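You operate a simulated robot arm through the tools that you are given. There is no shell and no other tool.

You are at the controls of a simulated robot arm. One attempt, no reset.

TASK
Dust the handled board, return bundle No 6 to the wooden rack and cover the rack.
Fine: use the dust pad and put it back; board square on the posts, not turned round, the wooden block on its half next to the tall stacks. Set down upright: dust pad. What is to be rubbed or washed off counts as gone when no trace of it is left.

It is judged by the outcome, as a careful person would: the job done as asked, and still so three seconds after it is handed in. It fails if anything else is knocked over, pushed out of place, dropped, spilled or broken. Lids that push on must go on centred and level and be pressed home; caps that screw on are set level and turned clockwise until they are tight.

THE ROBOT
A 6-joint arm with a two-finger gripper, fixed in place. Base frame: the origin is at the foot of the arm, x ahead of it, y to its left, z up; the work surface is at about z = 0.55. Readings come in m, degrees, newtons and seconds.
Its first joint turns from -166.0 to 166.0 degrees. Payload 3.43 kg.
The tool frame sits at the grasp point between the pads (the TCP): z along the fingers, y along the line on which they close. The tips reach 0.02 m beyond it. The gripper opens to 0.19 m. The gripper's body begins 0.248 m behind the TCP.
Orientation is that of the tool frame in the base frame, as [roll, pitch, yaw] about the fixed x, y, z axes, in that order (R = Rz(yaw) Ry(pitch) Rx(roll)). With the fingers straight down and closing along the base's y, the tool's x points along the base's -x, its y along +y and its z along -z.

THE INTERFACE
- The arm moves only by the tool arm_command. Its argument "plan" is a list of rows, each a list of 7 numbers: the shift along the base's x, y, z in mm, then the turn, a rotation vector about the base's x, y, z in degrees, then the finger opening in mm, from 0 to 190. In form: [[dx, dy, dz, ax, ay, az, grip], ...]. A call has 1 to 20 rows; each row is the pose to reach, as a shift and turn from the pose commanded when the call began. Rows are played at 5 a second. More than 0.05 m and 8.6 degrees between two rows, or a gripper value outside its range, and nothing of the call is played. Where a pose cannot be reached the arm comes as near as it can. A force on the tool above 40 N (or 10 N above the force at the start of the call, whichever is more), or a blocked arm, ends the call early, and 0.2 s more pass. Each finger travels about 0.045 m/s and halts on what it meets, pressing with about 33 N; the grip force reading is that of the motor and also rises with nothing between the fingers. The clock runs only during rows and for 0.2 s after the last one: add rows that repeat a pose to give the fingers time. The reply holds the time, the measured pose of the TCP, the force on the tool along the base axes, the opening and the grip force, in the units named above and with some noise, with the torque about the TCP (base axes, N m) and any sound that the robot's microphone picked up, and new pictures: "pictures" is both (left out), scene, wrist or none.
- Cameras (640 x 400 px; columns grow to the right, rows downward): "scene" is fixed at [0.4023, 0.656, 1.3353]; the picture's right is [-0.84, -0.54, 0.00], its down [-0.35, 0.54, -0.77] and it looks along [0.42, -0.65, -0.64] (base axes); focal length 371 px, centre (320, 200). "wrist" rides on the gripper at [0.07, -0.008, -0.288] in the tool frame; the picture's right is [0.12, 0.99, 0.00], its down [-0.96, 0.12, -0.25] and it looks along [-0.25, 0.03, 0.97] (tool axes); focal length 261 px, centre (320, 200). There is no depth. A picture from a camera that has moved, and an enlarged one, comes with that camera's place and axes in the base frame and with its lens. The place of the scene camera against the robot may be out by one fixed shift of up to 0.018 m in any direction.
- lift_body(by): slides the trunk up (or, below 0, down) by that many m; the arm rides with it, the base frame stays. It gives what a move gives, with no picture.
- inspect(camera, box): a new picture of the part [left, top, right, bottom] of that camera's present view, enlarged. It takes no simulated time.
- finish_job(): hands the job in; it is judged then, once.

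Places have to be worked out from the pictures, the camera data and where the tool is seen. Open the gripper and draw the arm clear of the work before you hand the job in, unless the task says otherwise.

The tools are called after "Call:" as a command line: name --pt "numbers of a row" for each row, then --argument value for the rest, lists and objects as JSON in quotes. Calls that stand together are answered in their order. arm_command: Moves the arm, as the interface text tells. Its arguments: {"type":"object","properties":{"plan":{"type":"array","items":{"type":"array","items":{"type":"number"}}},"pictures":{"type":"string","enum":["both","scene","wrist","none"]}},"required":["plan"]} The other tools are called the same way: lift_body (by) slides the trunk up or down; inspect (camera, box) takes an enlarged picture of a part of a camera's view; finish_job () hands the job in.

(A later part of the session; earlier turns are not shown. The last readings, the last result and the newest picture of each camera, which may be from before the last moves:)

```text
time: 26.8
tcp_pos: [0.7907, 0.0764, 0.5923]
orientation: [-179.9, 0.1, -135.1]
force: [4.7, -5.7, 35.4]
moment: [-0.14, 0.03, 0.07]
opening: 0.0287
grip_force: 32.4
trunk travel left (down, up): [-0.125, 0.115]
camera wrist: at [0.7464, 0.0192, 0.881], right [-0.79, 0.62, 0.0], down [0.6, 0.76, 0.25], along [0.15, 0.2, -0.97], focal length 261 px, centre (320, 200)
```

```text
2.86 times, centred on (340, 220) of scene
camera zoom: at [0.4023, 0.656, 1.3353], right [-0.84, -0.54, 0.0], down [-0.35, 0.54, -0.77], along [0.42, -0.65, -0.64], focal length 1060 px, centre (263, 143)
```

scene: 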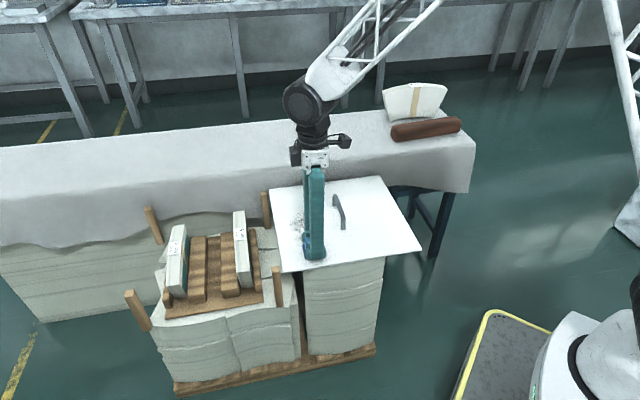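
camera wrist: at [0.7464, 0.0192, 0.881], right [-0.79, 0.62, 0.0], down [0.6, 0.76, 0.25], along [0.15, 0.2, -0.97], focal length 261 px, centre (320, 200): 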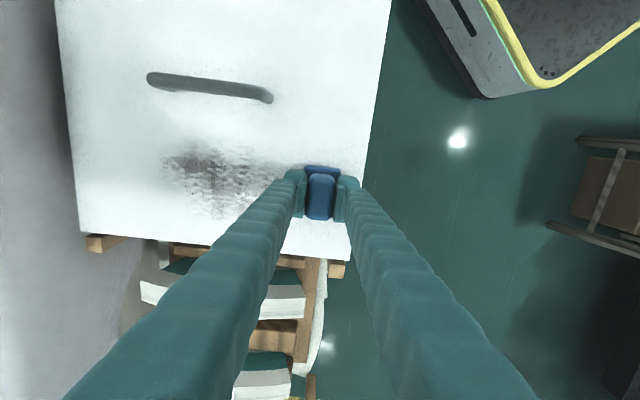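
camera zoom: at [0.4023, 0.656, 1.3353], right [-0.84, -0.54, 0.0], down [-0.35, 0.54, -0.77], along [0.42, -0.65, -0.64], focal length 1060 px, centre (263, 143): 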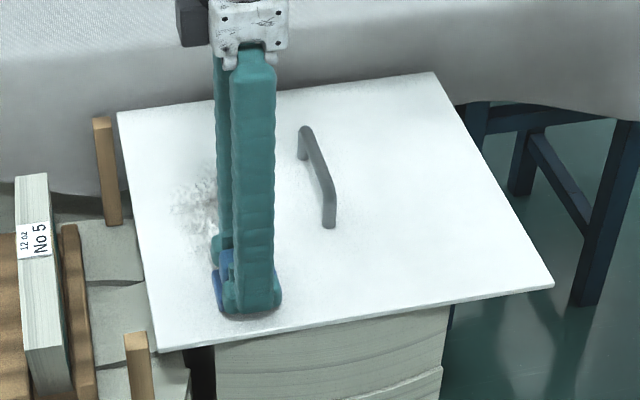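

Board hasn't shifted, but pressure (35 N) is more than I want; I raise 1.5 mm and stroke back across to the other end.

Call:
arm_command --pt "0 0 1.5 0 0 0 10" --pt "15 -15 1.5 0 0 0 10" --pt "30 -30 1.5 0 0 0 10" --pt "45 -45 1.5 0 0 0 10" --pt "60 -60 1.5 0 0 0 10" --pt "75 -75 1.5 0 0 0 10" --pt "90 -90 1.5 0 0 0 10" --pt "105 -105 1.5 0 0 0 10" --pt "120 -120 1.5 0 0 0 10" --pt "135 -135 1.5 0 0 0 10" --pt "150 -150 1.5 0 0 0 10" --pt "150 -150 1.5 0 0 0 10"

Call:
inspect --camera "scene" --box '[250, 150, 430, 290]'

```text
time: 29.4
tcp_pos: [0.9403, -0.0758, 0.5939]
orientation: [-180.0, 0.1, -134.9]
force: [-2.6, 1.4, 9.1]
moment: [0.05, 0.1, 0.01]
opening: 0.0288
grip_force: 33.1
trunk travel left (down, up): [-0.125, 0.115]
camera wrist: at [0.8965, -0.1321, 0.8813], right [-0.79, 0.62, 0.0], down [0.6, 0.76, 0.25], along [0.15, 0.19, -0.97], focal length 261 px, centre (320, 200)
```

scene: 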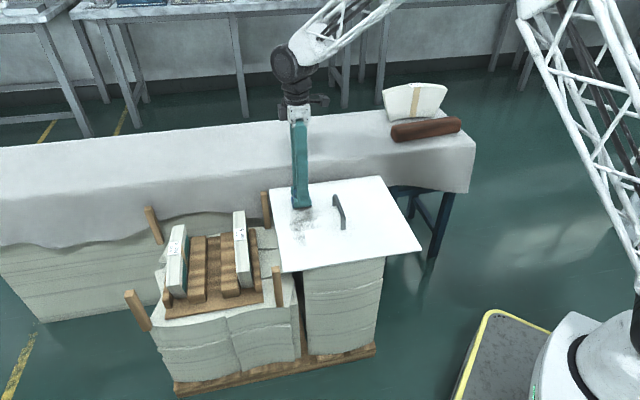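
wrist: 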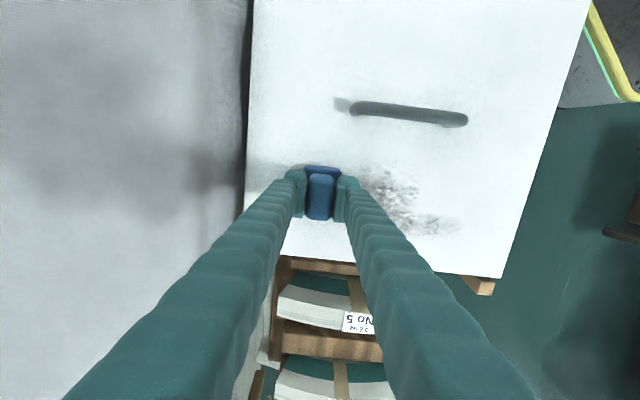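

```text
2.86 times, centred on (340, 220) of scene
camera zoom: at [0.4023, 0.656, 1.3353], right [-0.84, -0.54, 0.0], down [-0.35, 0.54, -0.77], along [0.42, -0.65, -0.64], focal length 1060 px, centre (263, 143)
```

zoom: 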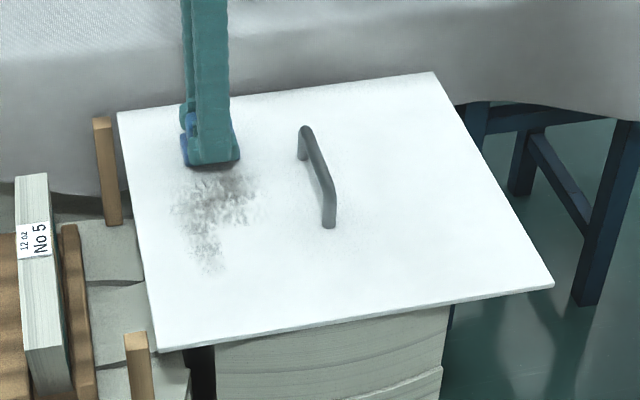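

Pressure is now ~9 N and dust is fading with passes. I continue with a serpentine: the band nearer the handle, then the band nearer the board's edge.

Call:
arm_command --pt "-13 -13 0 0 0 0 10" --pt "-25 -25 0 0 0 0 10" --pt "-43 -7 0 0 0 0 10" --pt "-61 11 0 0 0 0 10" --pt "-79 29 0 0 0 0 10" --pt "-97 47 0 0 0 0 10" --pt "-115 65 0 0 0 0 10" --pt "-133 83 0 0 0 0 10" --pt "-151 101 0 0 0 0 10" --pt "-171 121 0 0 0 0 10" --pt "-144 148 0 0 0 0 10" --pt "-120 172 0 0 0 0 10" --pt "-102 154 0 0 0 0 10" --pt "-84 136 0 0 0 0 10" --pt "-66 118 0 0 0 0 10" --pt "-48 100 0 0 0 0 10" --pt "-30 82 0 0 0 0 10" --pt "-12 64 0 0 0 0 10" --pt "6 46 0 0 0 0 10" --pt "24 28 0 0 0 0 10"

Call:
inspect --camera "scene" --box '[250, 150, 430, 290]'

```text
time: 33.6
tcp_pos: [0.9648, -0.0474, 0.5945]
orientation: [179.9, 0.0, -134.8]
force: [0.8, 0.6, -1.0]
moment: [-0.05, 0.01, -0.01]
opening: 0.0286
grip_force: 33.3
trunk travel left (down, up): [-0.125, 0.115]
camera wrist: at [0.9207, -0.103, 0.883], right [-0.79, 0.62, 0.0], down [0.6, 0.76, 0.25], along [0.15, 0.19, -0.97], focal length 261 px, centre (320, 200)
```

scene: 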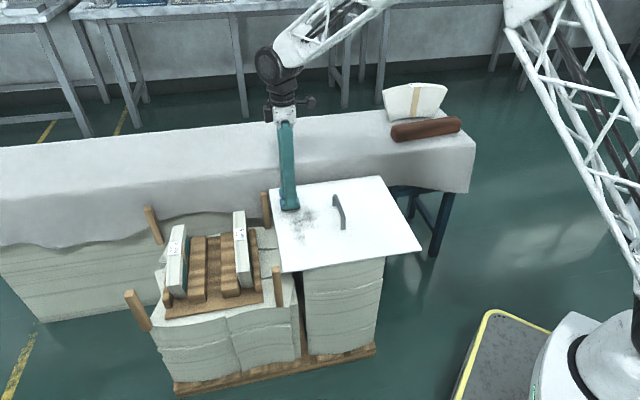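
wrist: 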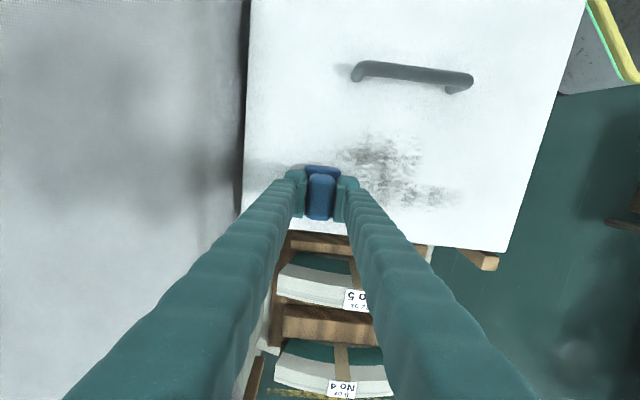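

```text
2.86 times, centred on (340, 220) of scene
camera zoom: at [0.4023, 0.656, 1.3353], right [-0.84, -0.54, 0.0], down [-0.35, 0.54, -0.77], along [0.42, -0.65, -0.64], focal length 1060 px, centre (263, 143)
```

zoom: 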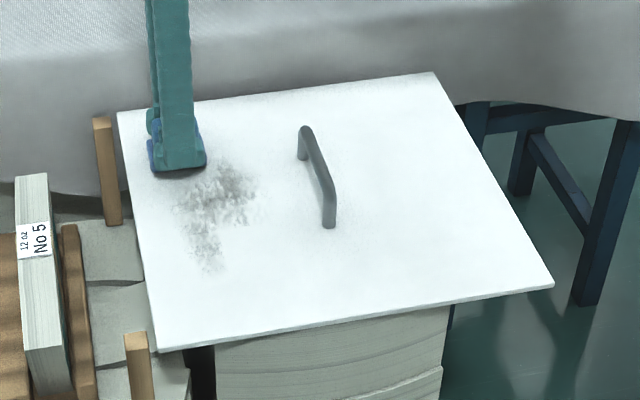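

Contact was lost there (board seems ~2 mm higher at its near edge). I press 2 mm lower with a height profile, and sweep the outer and middle bands again.

Call:
arm_command --pt "0 0 -2 0 0 0 10" --pt "-21 21 -2 0 0 0 10" --pt "-42 42 -2 0 0 0 10" --pt "-63 63 -2 0 0 0 10" --pt "-84 84 -2 0 0 0 10" --pt "-105 105 -1.5 0 0 0 10" --pt "-126 126 -1 0 0 0 10" --pt "-147 147 -0.5 0 0 0 10" --pt "-172 122 -0.5 0 0 0 10" --pt "-151 101 -0.8 0 0 0 10" --pt "-130 80 -1.2 0 0 0 10" --pt "-109 59 -1.7 0 0 0 10" --pt "-88 38 -2 0 0 0 10" --pt "-67 17 -2 0 0 0 10" --pt "-46 -4 -2 0 0 0 10" --pt "-25 -25 -2 0 0 0 10" --pt "-50 -50 -2 0 0 0 10"

Call:
inspect --camera "scene" --box '[250, 150, 430, 290]'

```text
time: 37.2
tcp_pos: [0.9156, -0.1017, 0.5916]
orientation: [180.0, 0.1, -135.0]
force: [-0.4, -2.3, 6.4]
moment: [-0.15, -0.08, -0.02]
opening: 0.0288
grip_force: 33.3
trunk travel left (down, up): [-0.125, 0.115]
camera wrist: at [0.8712, -0.157, 0.8816], right [-0.79, 0.62, 0.0], down [0.6, 0.76, 0.25], along [0.15, 0.19, -0.97], focal length 261 px, centre (320, 200)
```

scene: 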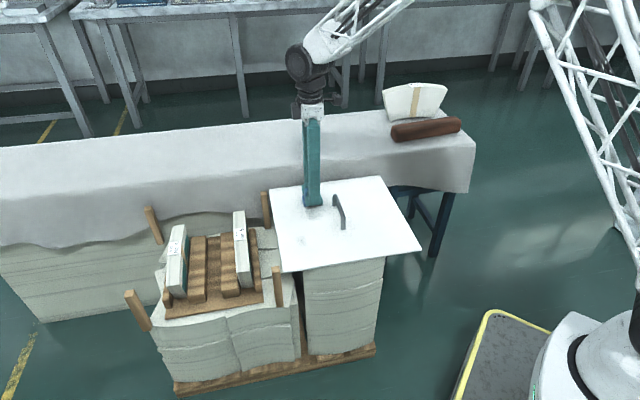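
wrist: 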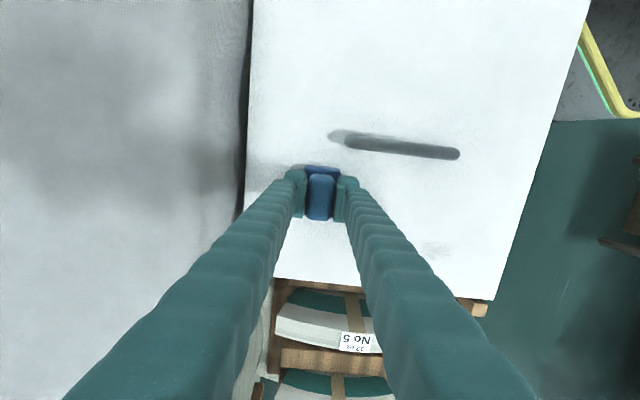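

```text
2.86 times, centred on (340, 220) of scene
camera zoom: at [0.4023, 0.656, 1.3353], right [-0.84, -0.54, 0.0], down [-0.35, 0.54, -0.77], along [0.42, -0.65, -0.64], focal length 1060 px, centre (263, 143)
```

zoom: 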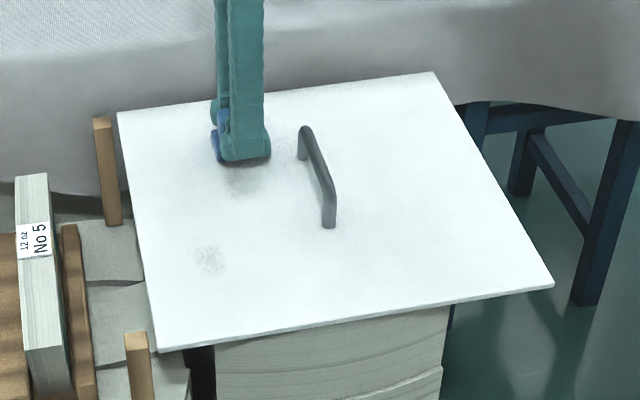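

Nearly all gone; a faint patch remains around u≈0.13, w≈-0.06. I sweep the band by the handle and then go back over the outer band, pressing a bit more there.

Call:
arm_command --pt "-21 21 -0.8 0 0 0 10" --pt "-42 42 -0.8 0 0 0 10" --pt "-63 63 -0.8 0 0 0 10" --pt "-84 84 -0.8 0 0 0 10" --pt "-105 105 -0.5 0 0 0 10" --pt "-126 126 0 0 0 0 10" --pt "-147 147 0.3 0 0 0 10" --pt "-124 170 0.3 0 0 0 10" --pt "-101 193 0.3 0 0 0 10" --pt "-80 172 0 0 0 0 10" --pt "-59 151 -0.8 0 0 0 10" --pt "-38 130 -1 0 0 0 10" --pt "-59 151 -0.8 0 0 0 10" --pt "-38 130 -1 0 0 0 10" --pt "-17 109 -1 0 0 0 10" --pt "4 88 -0.5 0 0 0 10" --pt "4 88 40 0 0 0 10" --pt "24 68 80 0 0 0 10" --pt "24 28 80 0 0 0 10" --pt "24 -10 80 0 0 0 10"

Call:
inspect --camera "scene" --box '[250, 150, 430, 290]'

Call:
inspect --camera "wrist" --box '[280, 100, 520, 300]'

```text
time: 39.9
tcp_pos: [0.875, 0.0306, 0.5931]
orientation: [-179.9, 0.1, -135.2]
force: [-1.2, -0.2, 13.7]
moment: [-0.18, 0.21, -0.03]
opening: 0.0288
grip_force: 32.9
trunk travel left (down, up): [-0.125, 0.115]
stopped in row 13: the force on the tool passed its limit at 48 N (the readings are from after the stop); the commanded pose is now the measured one
camera wrist: at [0.8301, -0.0244, 0.881], right [-0.78, 0.62, 0.0], down [0.6, 0.76, 0.25], along [0.16, 0.19, -0.97], focal length 261 px, centre (320, 200)
```

scene: 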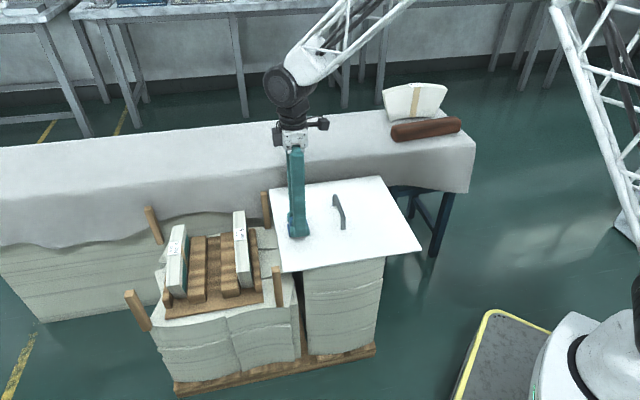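
wrist: 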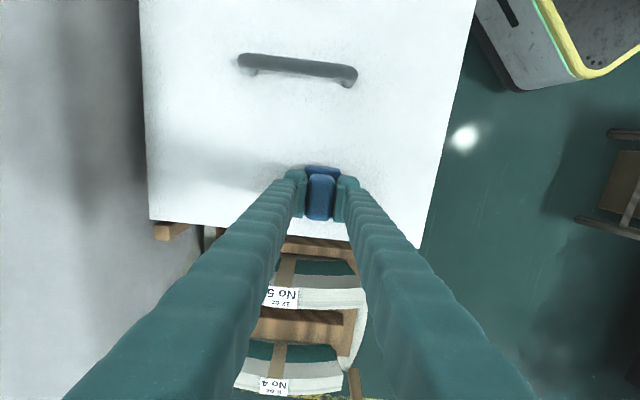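

```text
2.86 times, centred on (340, 220) of scene
camera zoom: at [0.4023, 0.656, 1.3353], right [-0.84, -0.54, 0.0], down [-0.35, 0.54, -0.77], along [0.42, -0.65, -0.64], focal length 1060 px, centre (263, 143)
```

zoom: 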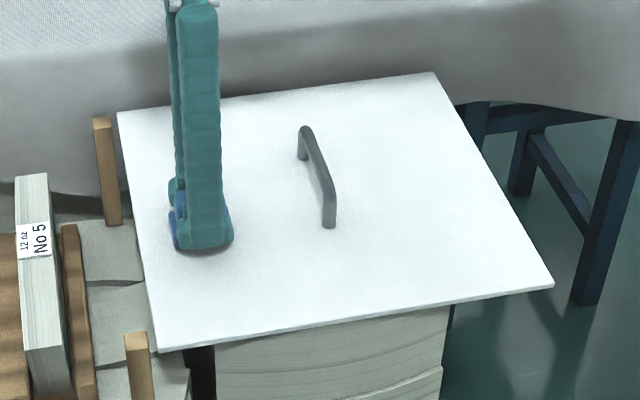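

```text
2.00 times, centred on (400, 200) of wrist
camera zoom: at [0.8301, -0.0244, 0.881], right [-0.78, 0.62, 0.0], down [0.6, 0.76, 0.25], along [0.16, 0.19, -0.97], focal length 521 px, centre (160, 200)
```

zoom: 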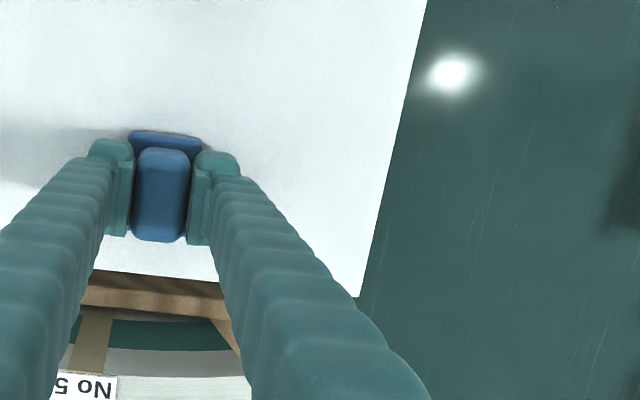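

Force limit stopped it, but the board hasn't moved and looks clean. I lift off to check the whole surface.

Call:
arm_command --pt "0 0 20 0 0 0 10" --pt "0 0 60 0 0 0 10" --pt "0 0 105 0 0 0 10" --pt "20 -40 125 0 0 0 10" --pt "40 -80 140 0 0 0 10" --pt "50 -125 140 0 0 0 10" --pt "50 -170 140 0 0 0 10" --pt "50 -215 140 0 0 0 10" --pt "50 -260 140 0 0 0 10"

Call:
inspect --camera "scene" --box '[265, 175, 365, 275]'

Call:
inspect --camera "wrist" --box '[360, 100, 620, 330]'

```text
time: 41.9
tcp_pos: [0.9247, -0.2257, 0.732]
orientation: [-179.9, 0.0, -135.1]
force: [0.4, -0.3, -1.7]
moment: [-0.18, 0.02, 0.0]
opening: 0.0286
grip_force: 33.0
trunk travel left (down, up): [-0.125, 0.115]
camera wrist: at [0.8801, -0.2818, 1.0195], right [-0.79, 0.62, 0.0], down [0.6, 0.76, 0.25], along [0.15, 0.19, -0.97], focal length 261 px, centre (320, 200)
```

scene: 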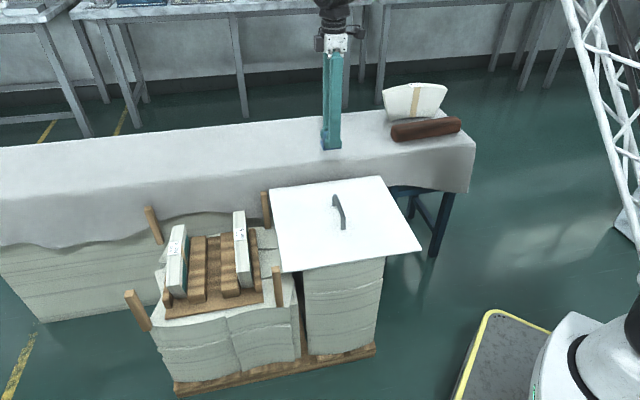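
wrist: 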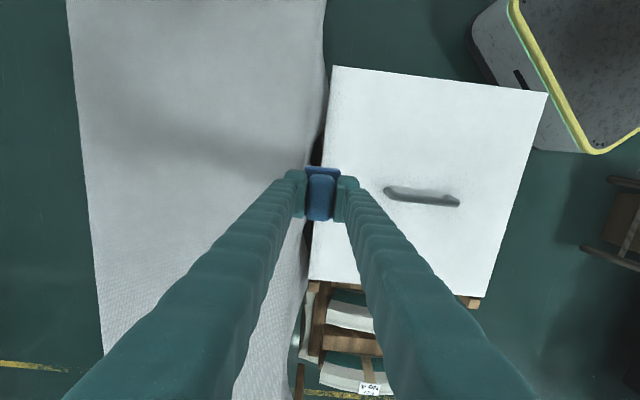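

```text
4.00 times, centred on (315, 225) of scene
camera zoom: at [0.4023, 0.656, 1.3353], right [-0.84, -0.54, 0.0], down [-0.35, 0.54, -0.77], along [0.42, -0.65, -0.64], focal length 1484 px, centre (340, 100)
```

zoom: 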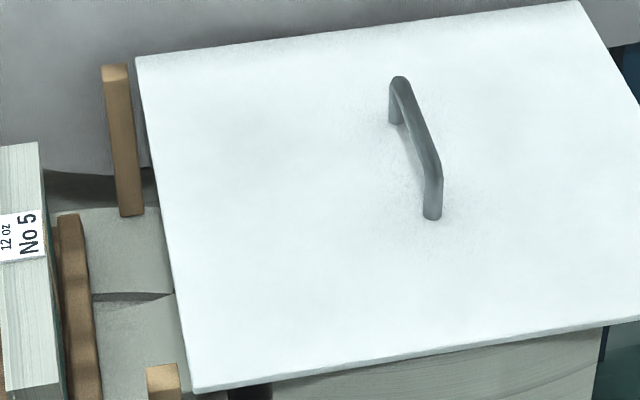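

```text
1.74 times, centred on (490, 215) of wrist
camera zoom: at [0.8801, -0.2818, 1.0195], right [-0.79, 0.62, 0.0], down [0.6, 0.76, 0.25], along [0.15, 0.19, -0.97], focal length 453 px, centre (24, 174)
```

zoom: 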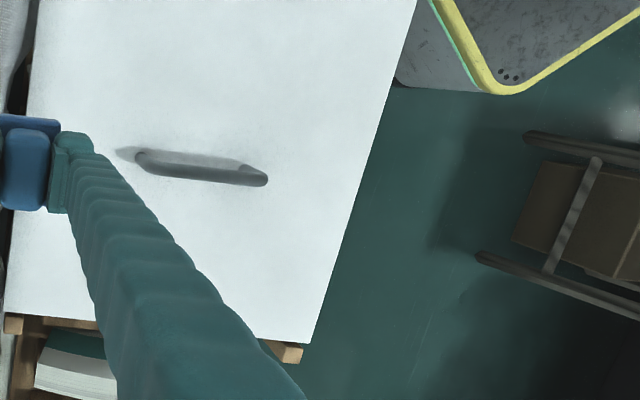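

The board looks clean; one tighter zoom to make sure no trace remains.

Call:
inspect --camera "scene" --box '[280, 195, 335, 260]'

Call:
inspect --camera "scene" --box '[330, 175, 425, 255]'

```text
6.15 times, centred on (308, 228) of scene
camera zoom: at [0.4023, 0.656, 1.3353], right [-0.84, -0.54, 0.0], down [-0.35, 0.54, -0.77], along [0.42, -0.65, -0.64], focal length 2284 px, centre (397, 31)
```

zoom: 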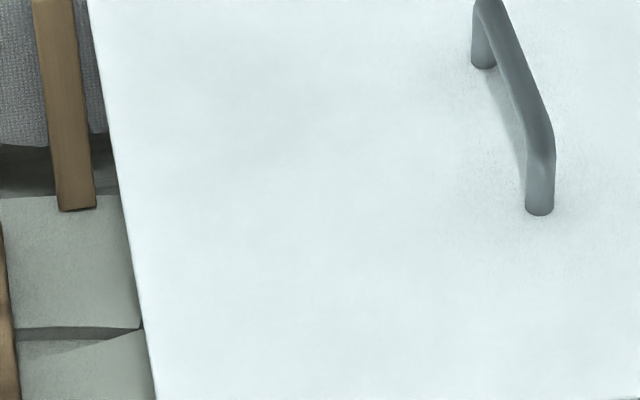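

```text
5.00 times, centred on (378, 215) of scene
camera zoom: at [0.4023, 0.656, 1.3353], right [-0.84, -0.54, 0.0], down [-0.35, 0.54, -0.77], along [0.42, -0.65, -0.64], focal length 1855 px, centre (32, 125)
```

zoom: 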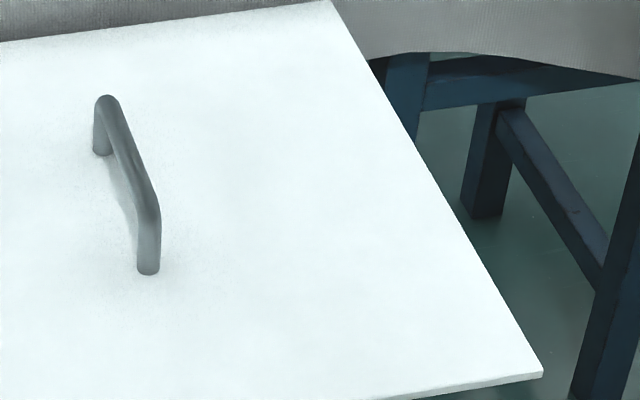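

The board is clean (only contact shading is left). I return the pad to its original spot at (0.918, -0.394), turning back +5°, stopping just above the cloth.

Call:
arm_command --pt "-2 -42 10 0 0 2 10" --pt "-4 -84 10 0 0 4 10" --pt "-6 -126 10 0 0 5 10" --pt "-6.5 -168 5 0 0 5 10" --pt "-6.5 -168 -30 0 0 5 10" --pt "-6.5 -168 -60 0 0 5 10" --pt "-6.5 -168 -72 0 0 5 10" --pt "-6.5 -168 -72 0 0 5 10"

Call:
inspect --camera "scene" --box '[310, 80, 410, 170]'

```text
time: 43.6
tcp_pos: [0.9195, -0.3971, 0.6588]
orientation: [-179.9, 0.1, -130.1]
force: [-0.6, -0.1, -0.6]
moment: [-0.01, -0.03, 0.02]
opening: 0.0284
grip_force: 33.7
trunk travel left (down, up): [-0.125, 0.115]
camera wrist: at [0.8794, -0.456, 0.9481], right [-0.84, 0.55, 0.0], down [0.53, 0.81, 0.25], along [0.14, 0.21, -0.97], focal length 261 px, centre (320, 200)
```

scene: 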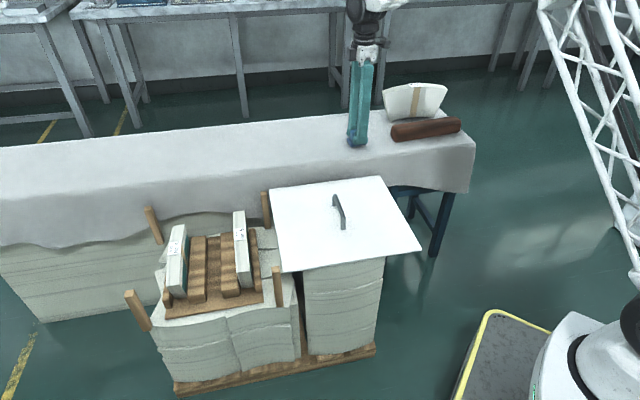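
wrist: 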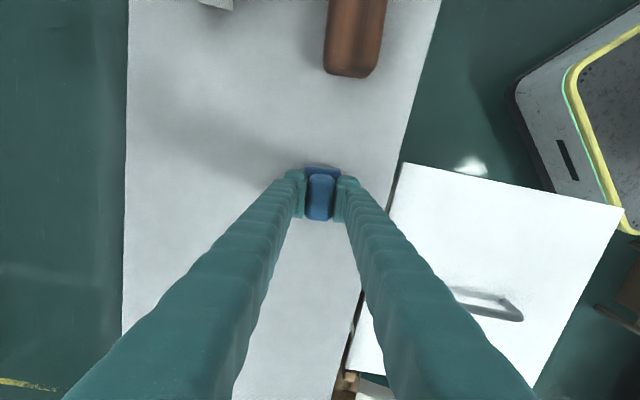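

```text
4.44 times, centred on (360, 125) of scene
camera zoom: at [0.4023, 0.656, 1.3353], right [-0.84, -0.54, 0.0], down [-0.35, 0.54, -0.77], along [0.42, -0.65, -0.64], focal length 1649 px, centre (142, 533)
```

zoom: 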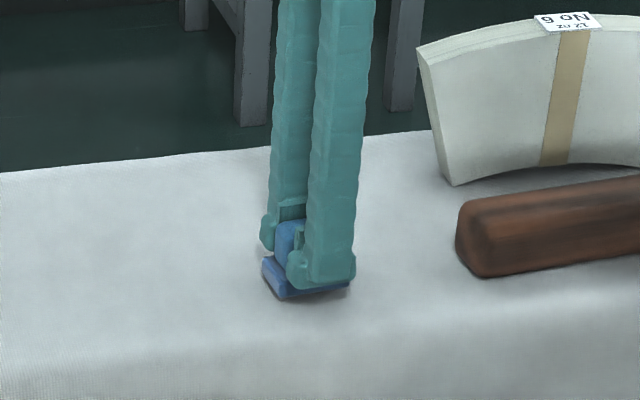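

Almost over the spot; nudge +2.5 mm in y and lower gently to contact.

Call:
arm_command --pt "-0.5 2.5 -1 0 0 0 10" --pt "-0.5 2.5 -3 0 0 0 10" --pt "-0.5 2.5 -4 0 0 0 10" --pt "-0.5 2.5 -5 0 0 0 10" --pt "-0.5 2.5 -5 0 0 0 10" --pictures "none"

```text
time: 44.9
tcp_pos: [0.9184, -0.3929, 0.6557]
orientation: [-179.9, 0.0, -130.1]
force: [0.6, 0.6, -1.0]
moment: [-0.02, 0.0, 0.03]
opening: 0.0288
grip_force: 33.0
trunk travel left (down, up): [-0.125, 0.115]
```

Call:
arm_command --pt "0 0 -1 0 0 0 10" --pt "0 0 -1.7 0 0 0 10" --pt "0 0 -1.7 0 0 0 10" --pictures "none"

```text
time: 45.6
tcp_pos: [0.9188, -0.3937, 0.6546]
orientation: [-179.8, 0.1, -130.1]
force: [3.1, -2.7, 19.0]
moment: [-0.09, 0.08, -0.01]
opening: 0.0286
grip_force: 33.6
trunk travel left (down, up): [-0.125, 0.115]
```

The pad sits on the cloth at its original pose. I release and rise straight up.

Call:
arm_command --pt "0 0 1 0 0 0 28" --pt "0 0 1 0 0 0 36" --pt "0 0 1 0 0 0 50" --pt "0 0 1 0 0 0 60" --pt "0 0 1 0 0 0 60" --pt "0 0 10 0 0 0 60" --pt "0 0 40 0 0 0 60" --pt "0 0 85 0 0 0 60" --pt "0 0 130 0 0 0 60" --pt "0 0 175 0 0 0 80" --pt "0 0 220 0 0 0 80"

Call:
inspect --camera "scene" --box '[330, 75, 470, 165]'

Call:
inspect --camera "wrist" --box '[180, 0, 460, 200]'

```text
time: 48.0
tcp_pos: [0.9181, -0.3927, 0.8733]
orientation: [180.0, 0.0, -130.1]
force: [0.3, 0.0, -0.9]
moment: [0.03, 0.06, -0.01]
opening: 0.0801
grip_force: 0.1
trunk travel left (down, up): [-0.125, 0.115]
camera wrist: at [0.8779, -0.4522, 1.1616], right [-0.84, 0.55, 0.0], down [0.53, 0.81, 0.25], along [0.14, 0.21, -0.97], focal length 261 px, centre (320, 200)
```

scene: 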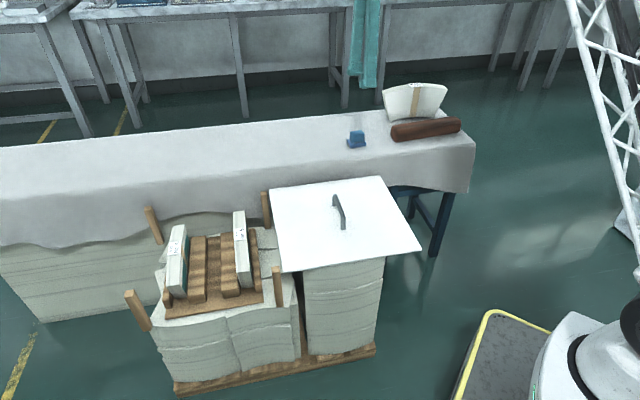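
wrist: 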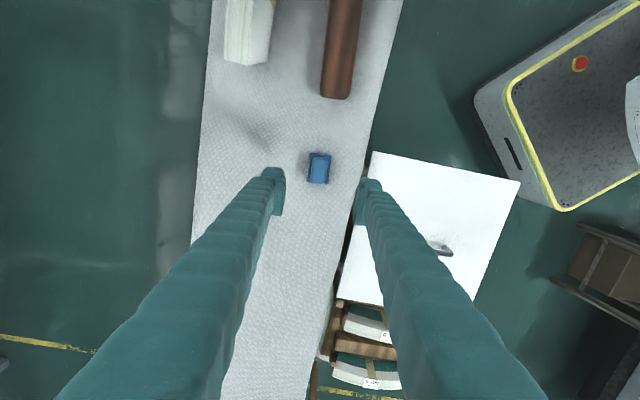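

```text
4.44 times, centred on (400, 120) of scene
camera zoom: at [0.4023, 0.656, 1.3353], right [-0.84, -0.54, 0.0], down [-0.35, 0.54, -0.77], along [0.42, -0.65, -0.64], focal length 1649 px, centre (-36, 556)
```

zoom: 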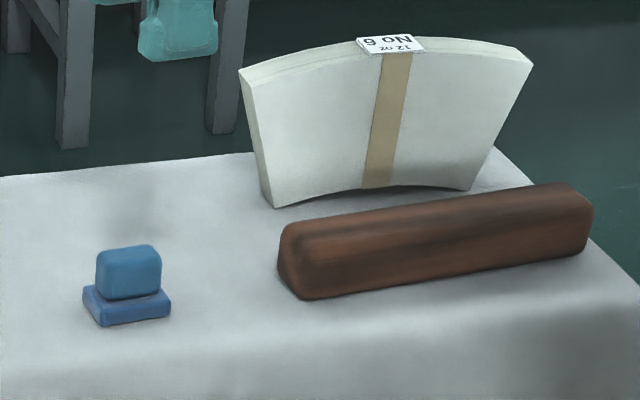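

```text
2.00 times, centred on (320, 100) of wrist
camera zoom: at [0.8779, -0.4522, 1.1616], right [-0.84, 0.55, 0.0], down [0.53, 0.81, 0.25], along [0.14, 0.21, -0.97], focal length 521 px, centre (320, 400)
```

zoom: 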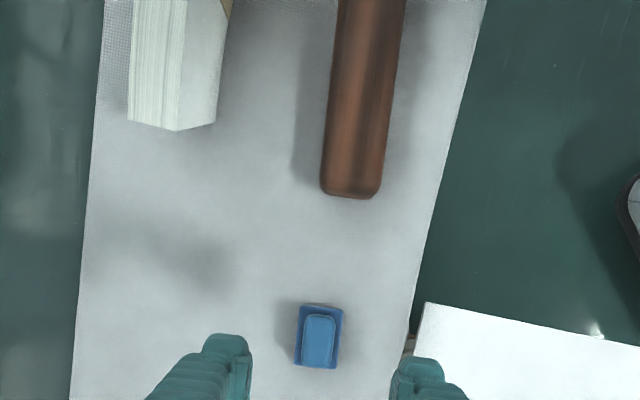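

The pad stands upright on its old spot. Next I move above bundle No 6 for a precise look.

Call:
arm_command --pt "-12 -36 15 0 0 0 100" --pt "-24 -72 30 0 0 0 120" --pt "-36 -108 45 0 0 0 120" --pt "-48 -144 60 0 0 0 120" --pt "-60 -180 70 0 0 0 120" --pt "-72 -216 80 0 0 0 120" --pt "-84 -250 80 0 0 0 120" --pt "-84 -250 80 0 0 0 120"

Call:
inspect --camera "wrist" --box '[220, 60, 460, 260]'

```text
time: 49.9
tcp_pos: [0.8346, -0.6452, 0.9524]
orientation: [-179.9, 0.1, -130.2]
force: [0.2, 0.6, -0.3]
moment: [0.03, 0.0, -0.02]
opening: 0.1198
grip_force: 0.1
trunk travel left (down, up): [-0.125, 0.115]
camera wrist: at [0.7941, -0.7046, 1.24], right [-0.84, 0.55, 0.0], down [0.53, 0.81, 0.25], along [0.14, 0.21, -0.97], focal length 261 px, centre (320, 200)
```

scene: 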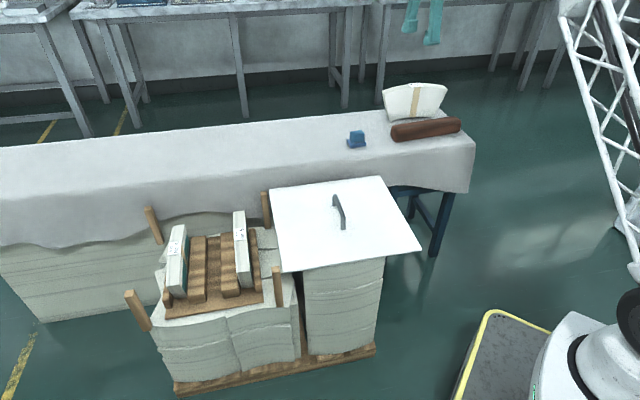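
wrist: 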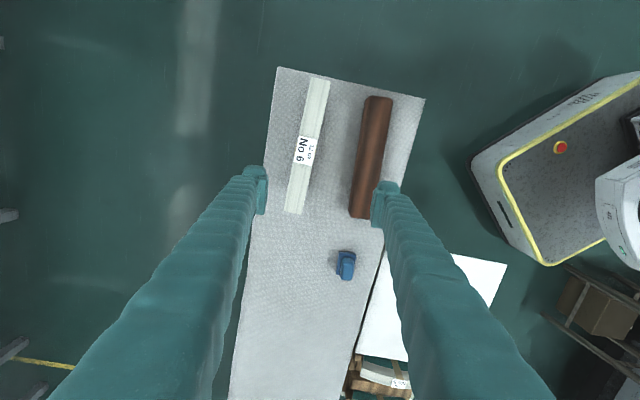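

```text
2.00 times, centred on (340, 160) of wrist
camera zoom: at [0.7941, -0.7046, 1.24], right [-0.84, 0.55, 0.0], down [0.53, 0.81, 0.25], along [0.14, 0.21, -0.97], focal length 521 px, centre (280, 280)
```

zoom: 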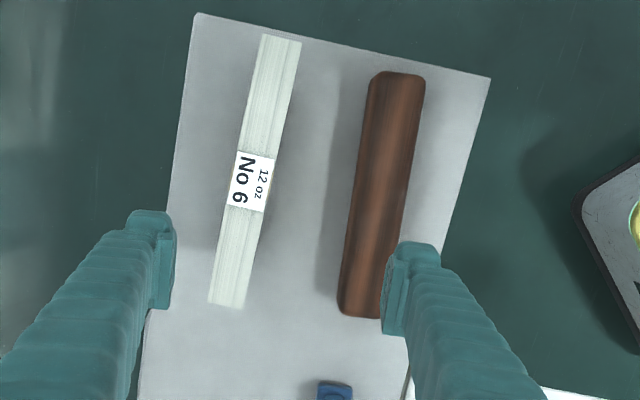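

No 6's label top triangulates to (0.832, -0.692, 0.759), length direction ≈44°, thickness ≈35 mm. I centre the TCP over it and turn -6°, then lower part way.

Call:
arm_command --pt "0 -16 -10 0 0 -2 100" --pt "-1 -32 -30 0 0 -4 90" --pt "-2.6 -46.8 -60 0 0 -6 80" --pt "-2.6 -46.8 -100 0 0 -6 80" --pt "-2.6 -46.8 -130 0 0 -6 80" --pt "-2.6 -46.8 -140 0 0 -6 80" --pt "-2.6 -46.8 -140 0 0 -6 80"

Call:
inspect --camera "wrist" --box '[240, 100, 400, 240]'

Call:
inspect --camera "scene" --box '[360, 40, 480, 150]'

```text
time: 51.5
tcp_pos: [0.832, -0.691, 0.8129]
orientation: [-180.0, 0.0, -136.1]
force: [-0.2, -0.5, 0.0]
moment: [0.02, 0.02, -0.01]
opening: 0.0801
grip_force: 0.1
trunk travel left (down, up): [-0.125, 0.115]
camera wrist: at [0.7867, -0.7464, 1.1004], right [-0.77, 0.63, 0.0], down [0.61, 0.75, 0.25], along [0.16, 0.19, -0.97], focal length 261 px, centre (320, 200)
```

scene: 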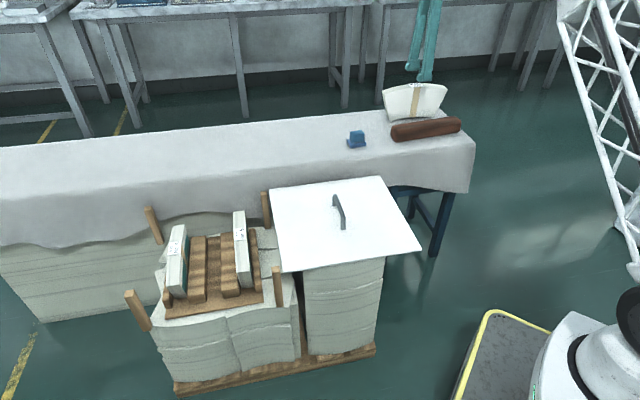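
wrist: 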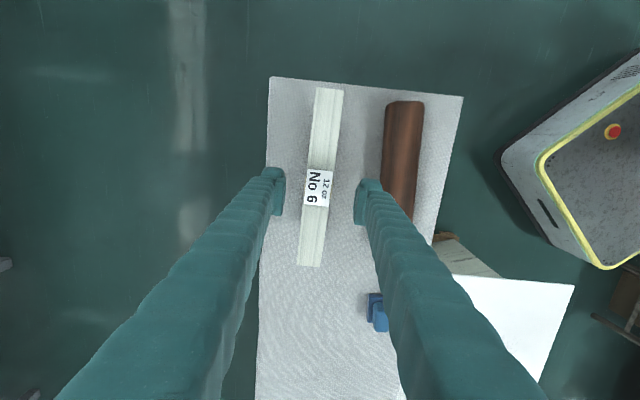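

```text
2.86 times, centred on (320, 170) of wrist
camera zoom: at [0.7867, -0.7464, 1.1004], right [-0.77, 0.63, 0.0], down [0.61, 0.75, 0.25], along [0.16, 0.19, -0.97], focal length 745 px, centre (320, 286)
```

zoom: 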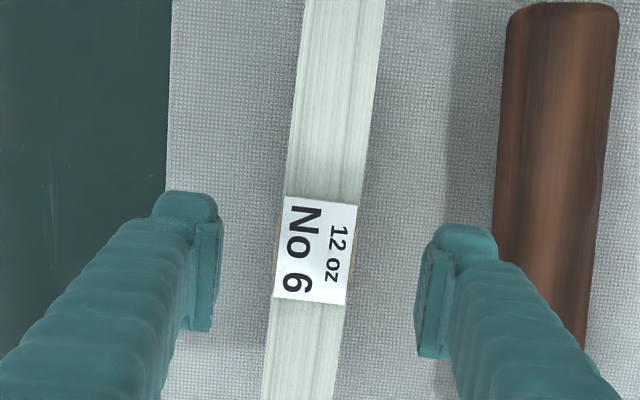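

```text
3.64 times, centred on (420, 95) of scene
camera zoom: at [0.4023, 0.656, 1.3353], right [-0.84, -0.54, 0.0], down [-0.35, 0.54, -0.77], along [0.42, -0.65, -0.64], focal length 1349 px, centre (-44, 582)
```

zoom: 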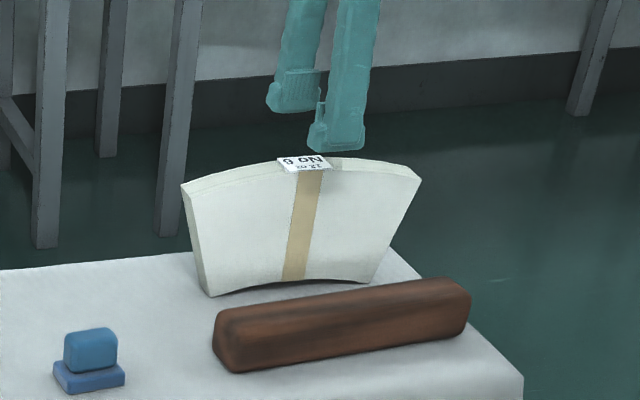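

Alignment is within a millimetre and half a degree. I descend to TCP z≈0.715 and close on the bundle's middle.

Call:
arm_command --pt "0.5 -0.7 -40 0 0 0 80" --pt "0.5 -0.7 -75 0 0 0 80" --pt "0.5 -0.7 -98 0 0 0 80" --pt "0.5 -0.7 -98 0 0 0 80" --pt "0.5 -0.7 -98 0 0 0 60" --pt "0.5 -0.7 -98 0 0 0 40" --pt "0.5 -0.7 -98 0 0 0 20" --pt "0.5 -0.7 -98 0 0 0 20" --pt "0.5 -0.7 -98 0 0 0 20" --pt "0.5 -0.7 -98 0 0 0 20"

Call:
inspect --camera "scene" --box '[360, 50, 480, 150]'

```text
time: 53.6
tcp_pos: [0.8366, -0.6901, 0.7144]
orientation: [-179.8, 0.1, -136.1]
force: [0.7, -0.7, 0.8]
moment: [-0.01, -0.05, -0.12]
opening: 0.035
grip_force: 32.6
trunk travel left (down, up): [-0.125, 0.115]
camera wrist: at [0.7897, -0.7447, 1.0036], right [-0.77, 0.63, 0.0], down [0.61, 0.75, 0.25], along [0.16, 0.19, -0.97], focal length 261 px, centre (320, 200)
```

scene: 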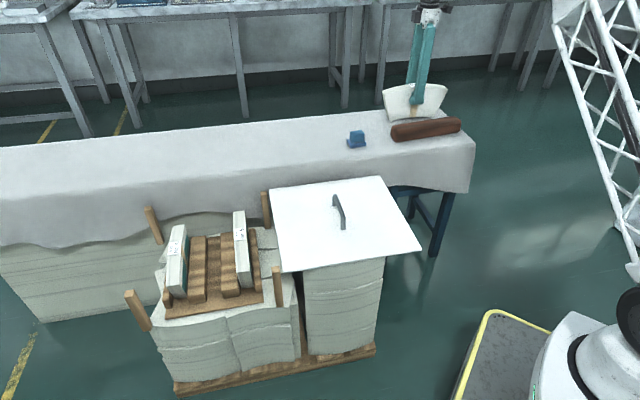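
wrist: 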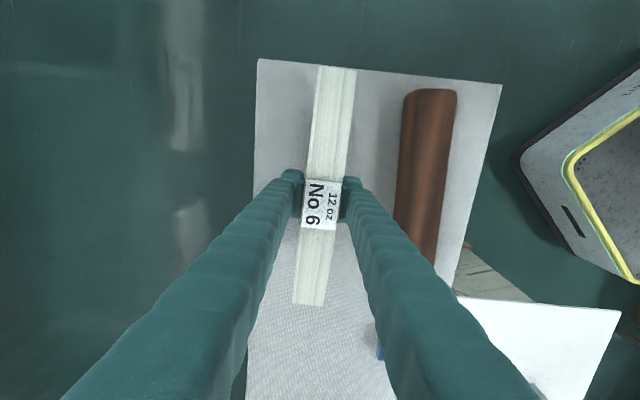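

```text
4.00 times, centred on (420, 100) of scene
camera zoom: at [0.4023, 0.656, 1.3353], right [-0.84, -0.54, 0.0], down [-0.35, 0.54, -0.77], along [0.42, -0.65, -0.64], focal length 1484 px, centre (-80, 600)
```

zoom: 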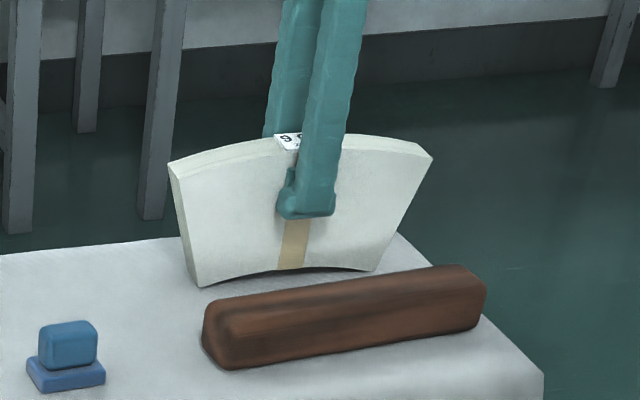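

Gripped with a 35 mm opening. I lift it and start the transfer, turning towards -88.5° (label's top side towards +e1, like the others).

Call:
arm_command --pt "0 0 8 0 0 0 20" --pt "0 0 30 0 0 0 20" --pt "0 0 65 0 0 0 20" --pt "0 0 105 0 0 0 20" --pt "0 0 150 0 0 0 20" --pt "11 38 150 0 0 -4 20" --pt "22 76 150 0 0 -8 20" --pt "33 115 150 0 0 -12 20" --pt "44 153 150 0 0 -16 20" --pt "55 192 150 0 0 -20 20" --pt "66 230 150 0 0 -24 20" --pt "77 268 150 0 0 -28 20" --pt "88 307 150 0 0 -32 20" --pt "99 345 150 0 0 -36 20" --pt "110 384 150 0 0 -40 20" --pt "121 422 150 0 0 -44 20" --pt "132 460 150 0 0 -48 20" --pt "132 460 150 0 0 -48 20"

```text
time: 57.5
tcp_pos: [0.9636, -0.2311, 0.867]
orientation: [-179.8, 0.1, 175.8]
force: [0.1, -0.2, -7.3]
moment: [0.01, -0.01, 0.02]
opening: 0.0349
grip_force: 33.2
trunk travel left (down, up): [-0.125, 0.115]
camera wrist: at [0.8927, -0.2342, 1.1557], right [-0.05, 1.0, 0.0], down [0.97, 0.04, 0.25], along [0.25, 0.01, -0.97], focal length 261 px, centre (320, 200)
```

scene: 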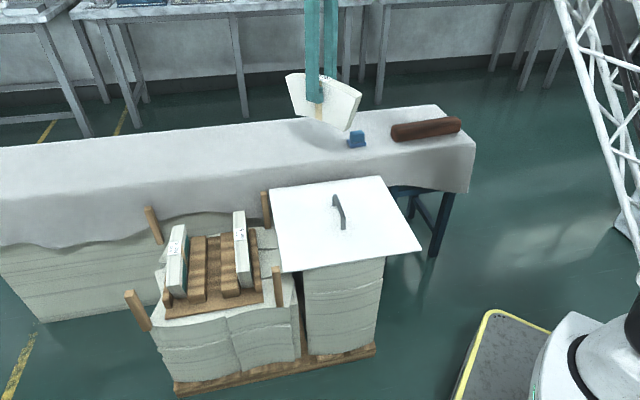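
wrist: 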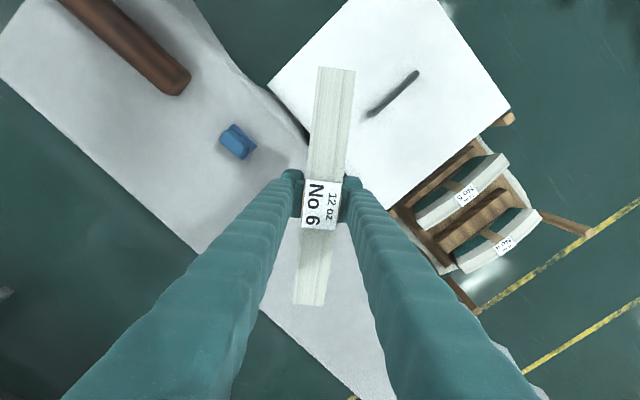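

Holding well (about 0.7 kg). I complete the transfer to above the middle slot.

Call:
arm_command --pt "11.4 38.3 0 0 0 -4 20" --pt "22.8 76.6 0 0 0 -8 20" --pt "34.2 114.9 0 0 0 -12 20" --pt "45.6 153.2 0 0 0 -16 20" --pt "57 191.5 0 0 0 -20 20" --pt "68.4 229.7 0 0 0 -24 20" --pt "79.8 268 0 0 0 -28 20" --pt "91.2 306.3 0 0 0 -32 20" --pt "102.6 344.6 0 0 0 -36 20" --pt "114 382.8 0 0 0 -40.4 20" --pt "125.4 421.1 0 0 0 -40.4 20" --pt "125.4 421.1 -40 0 0 -40.4 20" --pt "125.4 421.1 -80 0 0 -40.4 20" --pt "125.4 421.1 -120 0 0 -40.4 20" --pt "125.4 421.1 -160 0 0 -40.4 20" --pt "125.4 421.1 -160 0 0 -40.4 20"

Call:
inspect --camera "wrist" --box '[180, 20, 480, 320]'

Call:
inspect --camera "scene" --box '[120, 120, 300, 320]'

```text
time: 60.9
tcp_pos: [1.0877, 0.1901, 0.7034]
orientation: [-179.9, 0.1, 135.5]
force: [0.4, -0.4, -7.1]
moment: [0.0, -0.01, 0.03]
opening: 0.0353
grip_force: 33.5
trunk travel left (down, up): [-0.125, 0.115]
camera wrist: at [1.0312, 0.234, 0.9923], right [0.61, 0.79, 0.0], down [0.77, -0.59, 0.25], along [0.2, -0.15, -0.97], focal length 261 px, centre (320, 200)
```

scene: 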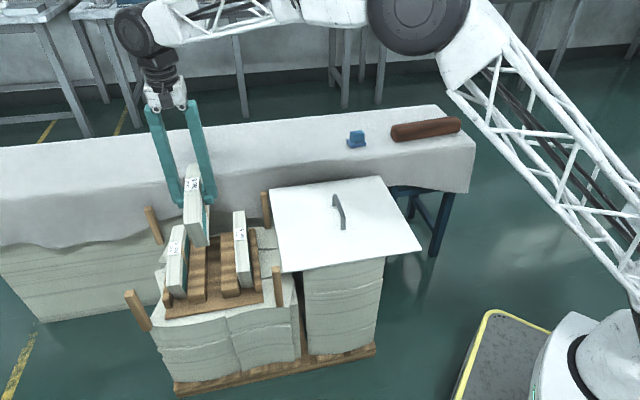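
wrist: 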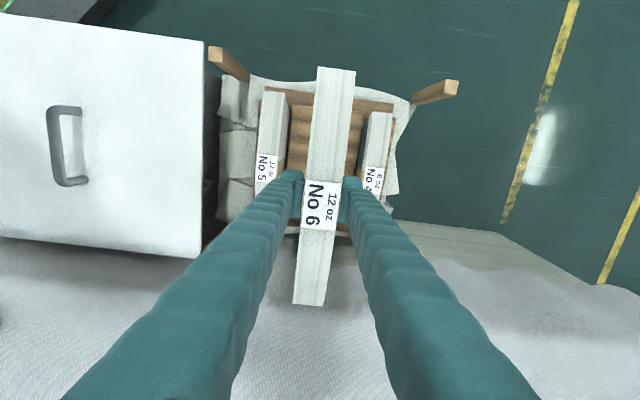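

```text
1.33 times, centred on (330, 170) of wrist
camera zoom: at [1.0312, 0.234, 0.9923], right [0.61, 0.79, 0.0], down [0.77, -0.59, 0.25], along [0.2, -0.15, -0.97], focal length 348 px, centre (307, 240)
```

zoom: 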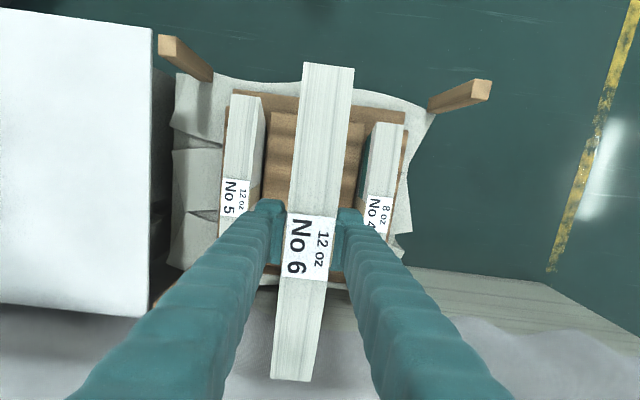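

```text
2.00 times, centred on (210, 220) of scene
camera zoom: at [0.4023, 0.656, 1.3353], right [-0.84, -0.54, 0.0], down [-0.35, 0.54, -0.77], along [0.42, -0.65, -0.64], focal length 742 px, centre (540, 160)
```

zoom: 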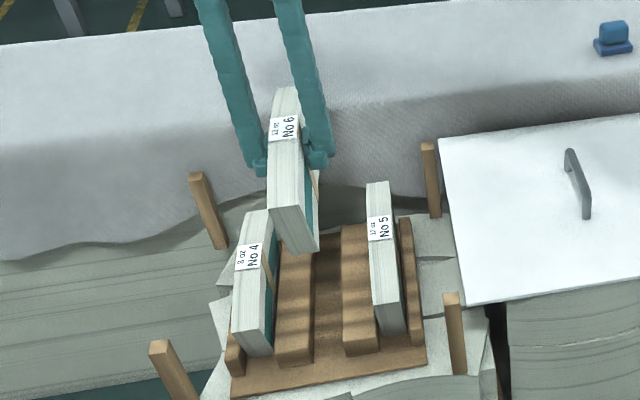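

Orientation matches No 4 and No 5, and the slot's mid-line (e1≈0.904) matches the TCP (0.9036). I lower to just above/into the slot's top.

Call:
arm_command --pt "0 0 -40 0 0 0 20" --pt "0 0 -80 0 0 0 20" --pt "0 0 -110 0 0 0 20" --pt "0 0 -135 0 0 0 20" --pt "0 0 -150 0 0 0 20" --pt "0 0 -150 0 0 0 20"

Call:
inspect --camera "scene" --box '[150, 180, 290, 320]'

Call:
inspect --camera "wrist" --box '[180, 0, 480, 260]'

```text
time: 62.2
tcp_pos: [1.0897, 0.1919, 0.5568]
orientation: [-179.9, 0.1, 135.5]
force: [0.5, -0.1, -6.5]
moment: [0.0, 0.0, -0.01]
opening: 0.0351
grip_force: 33.4
trunk travel left (down, up): [-0.125, 0.115]
camera wrist: at [1.0329, 0.2346, 0.8446], right [0.61, 0.79, 0.0], down [0.77, -0.59, 0.25], along [0.2, -0.15, -0.97], focal length 261 px, centre (320, 200)
```

scene: 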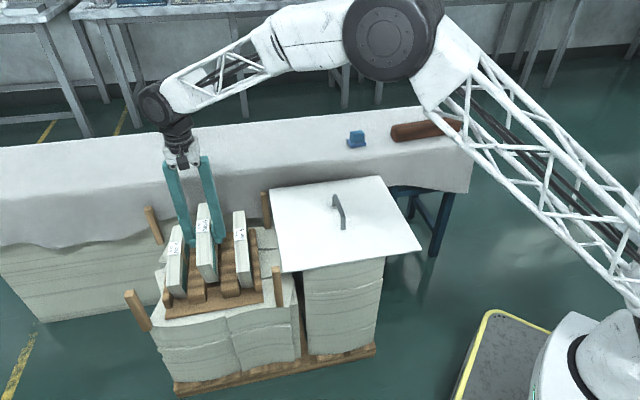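
wrist: 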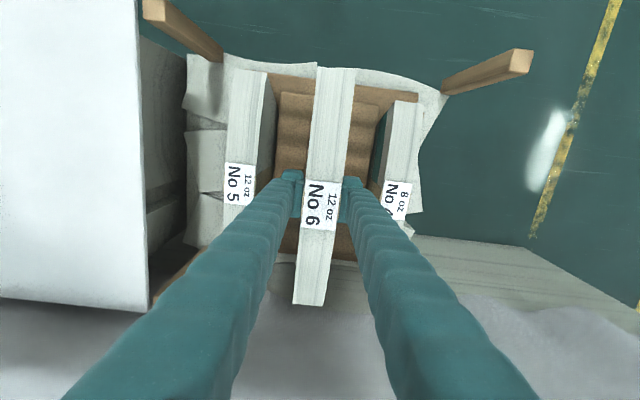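

```text
2.86 times, centred on (220, 250) of scene
camera zoom: at [0.4023, 0.656, 1.3353], right [-0.84, -0.54, 0.0], down [-0.35, 0.54, -0.77], along [0.42, -0.65, -0.64], focal length 1060 px, centre (606, 57)
```

zoom: 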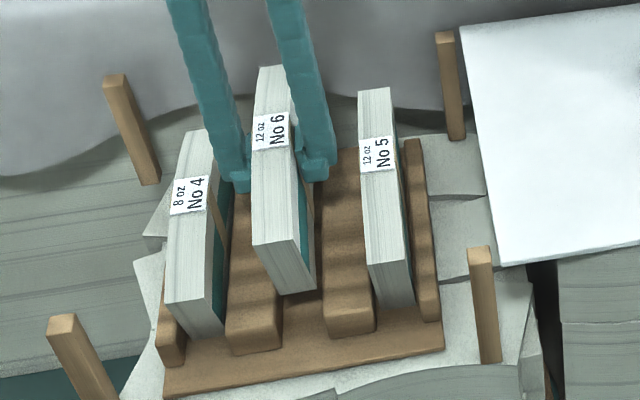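

```text
1.54 times, centred on (330, 130) of wrist
camera zoom: at [1.0329, 0.2346, 0.8446], right [0.61, 0.79, 0.0], down [0.77, -0.59, 0.25], along [0.2, -0.15, -0.97], focal length 401 px, centre (305, 308)
```

zoom: 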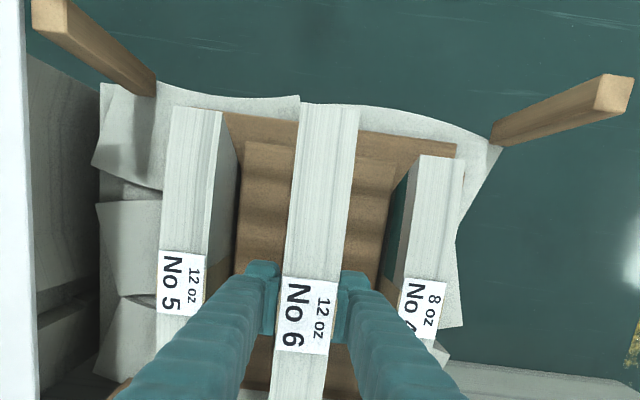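

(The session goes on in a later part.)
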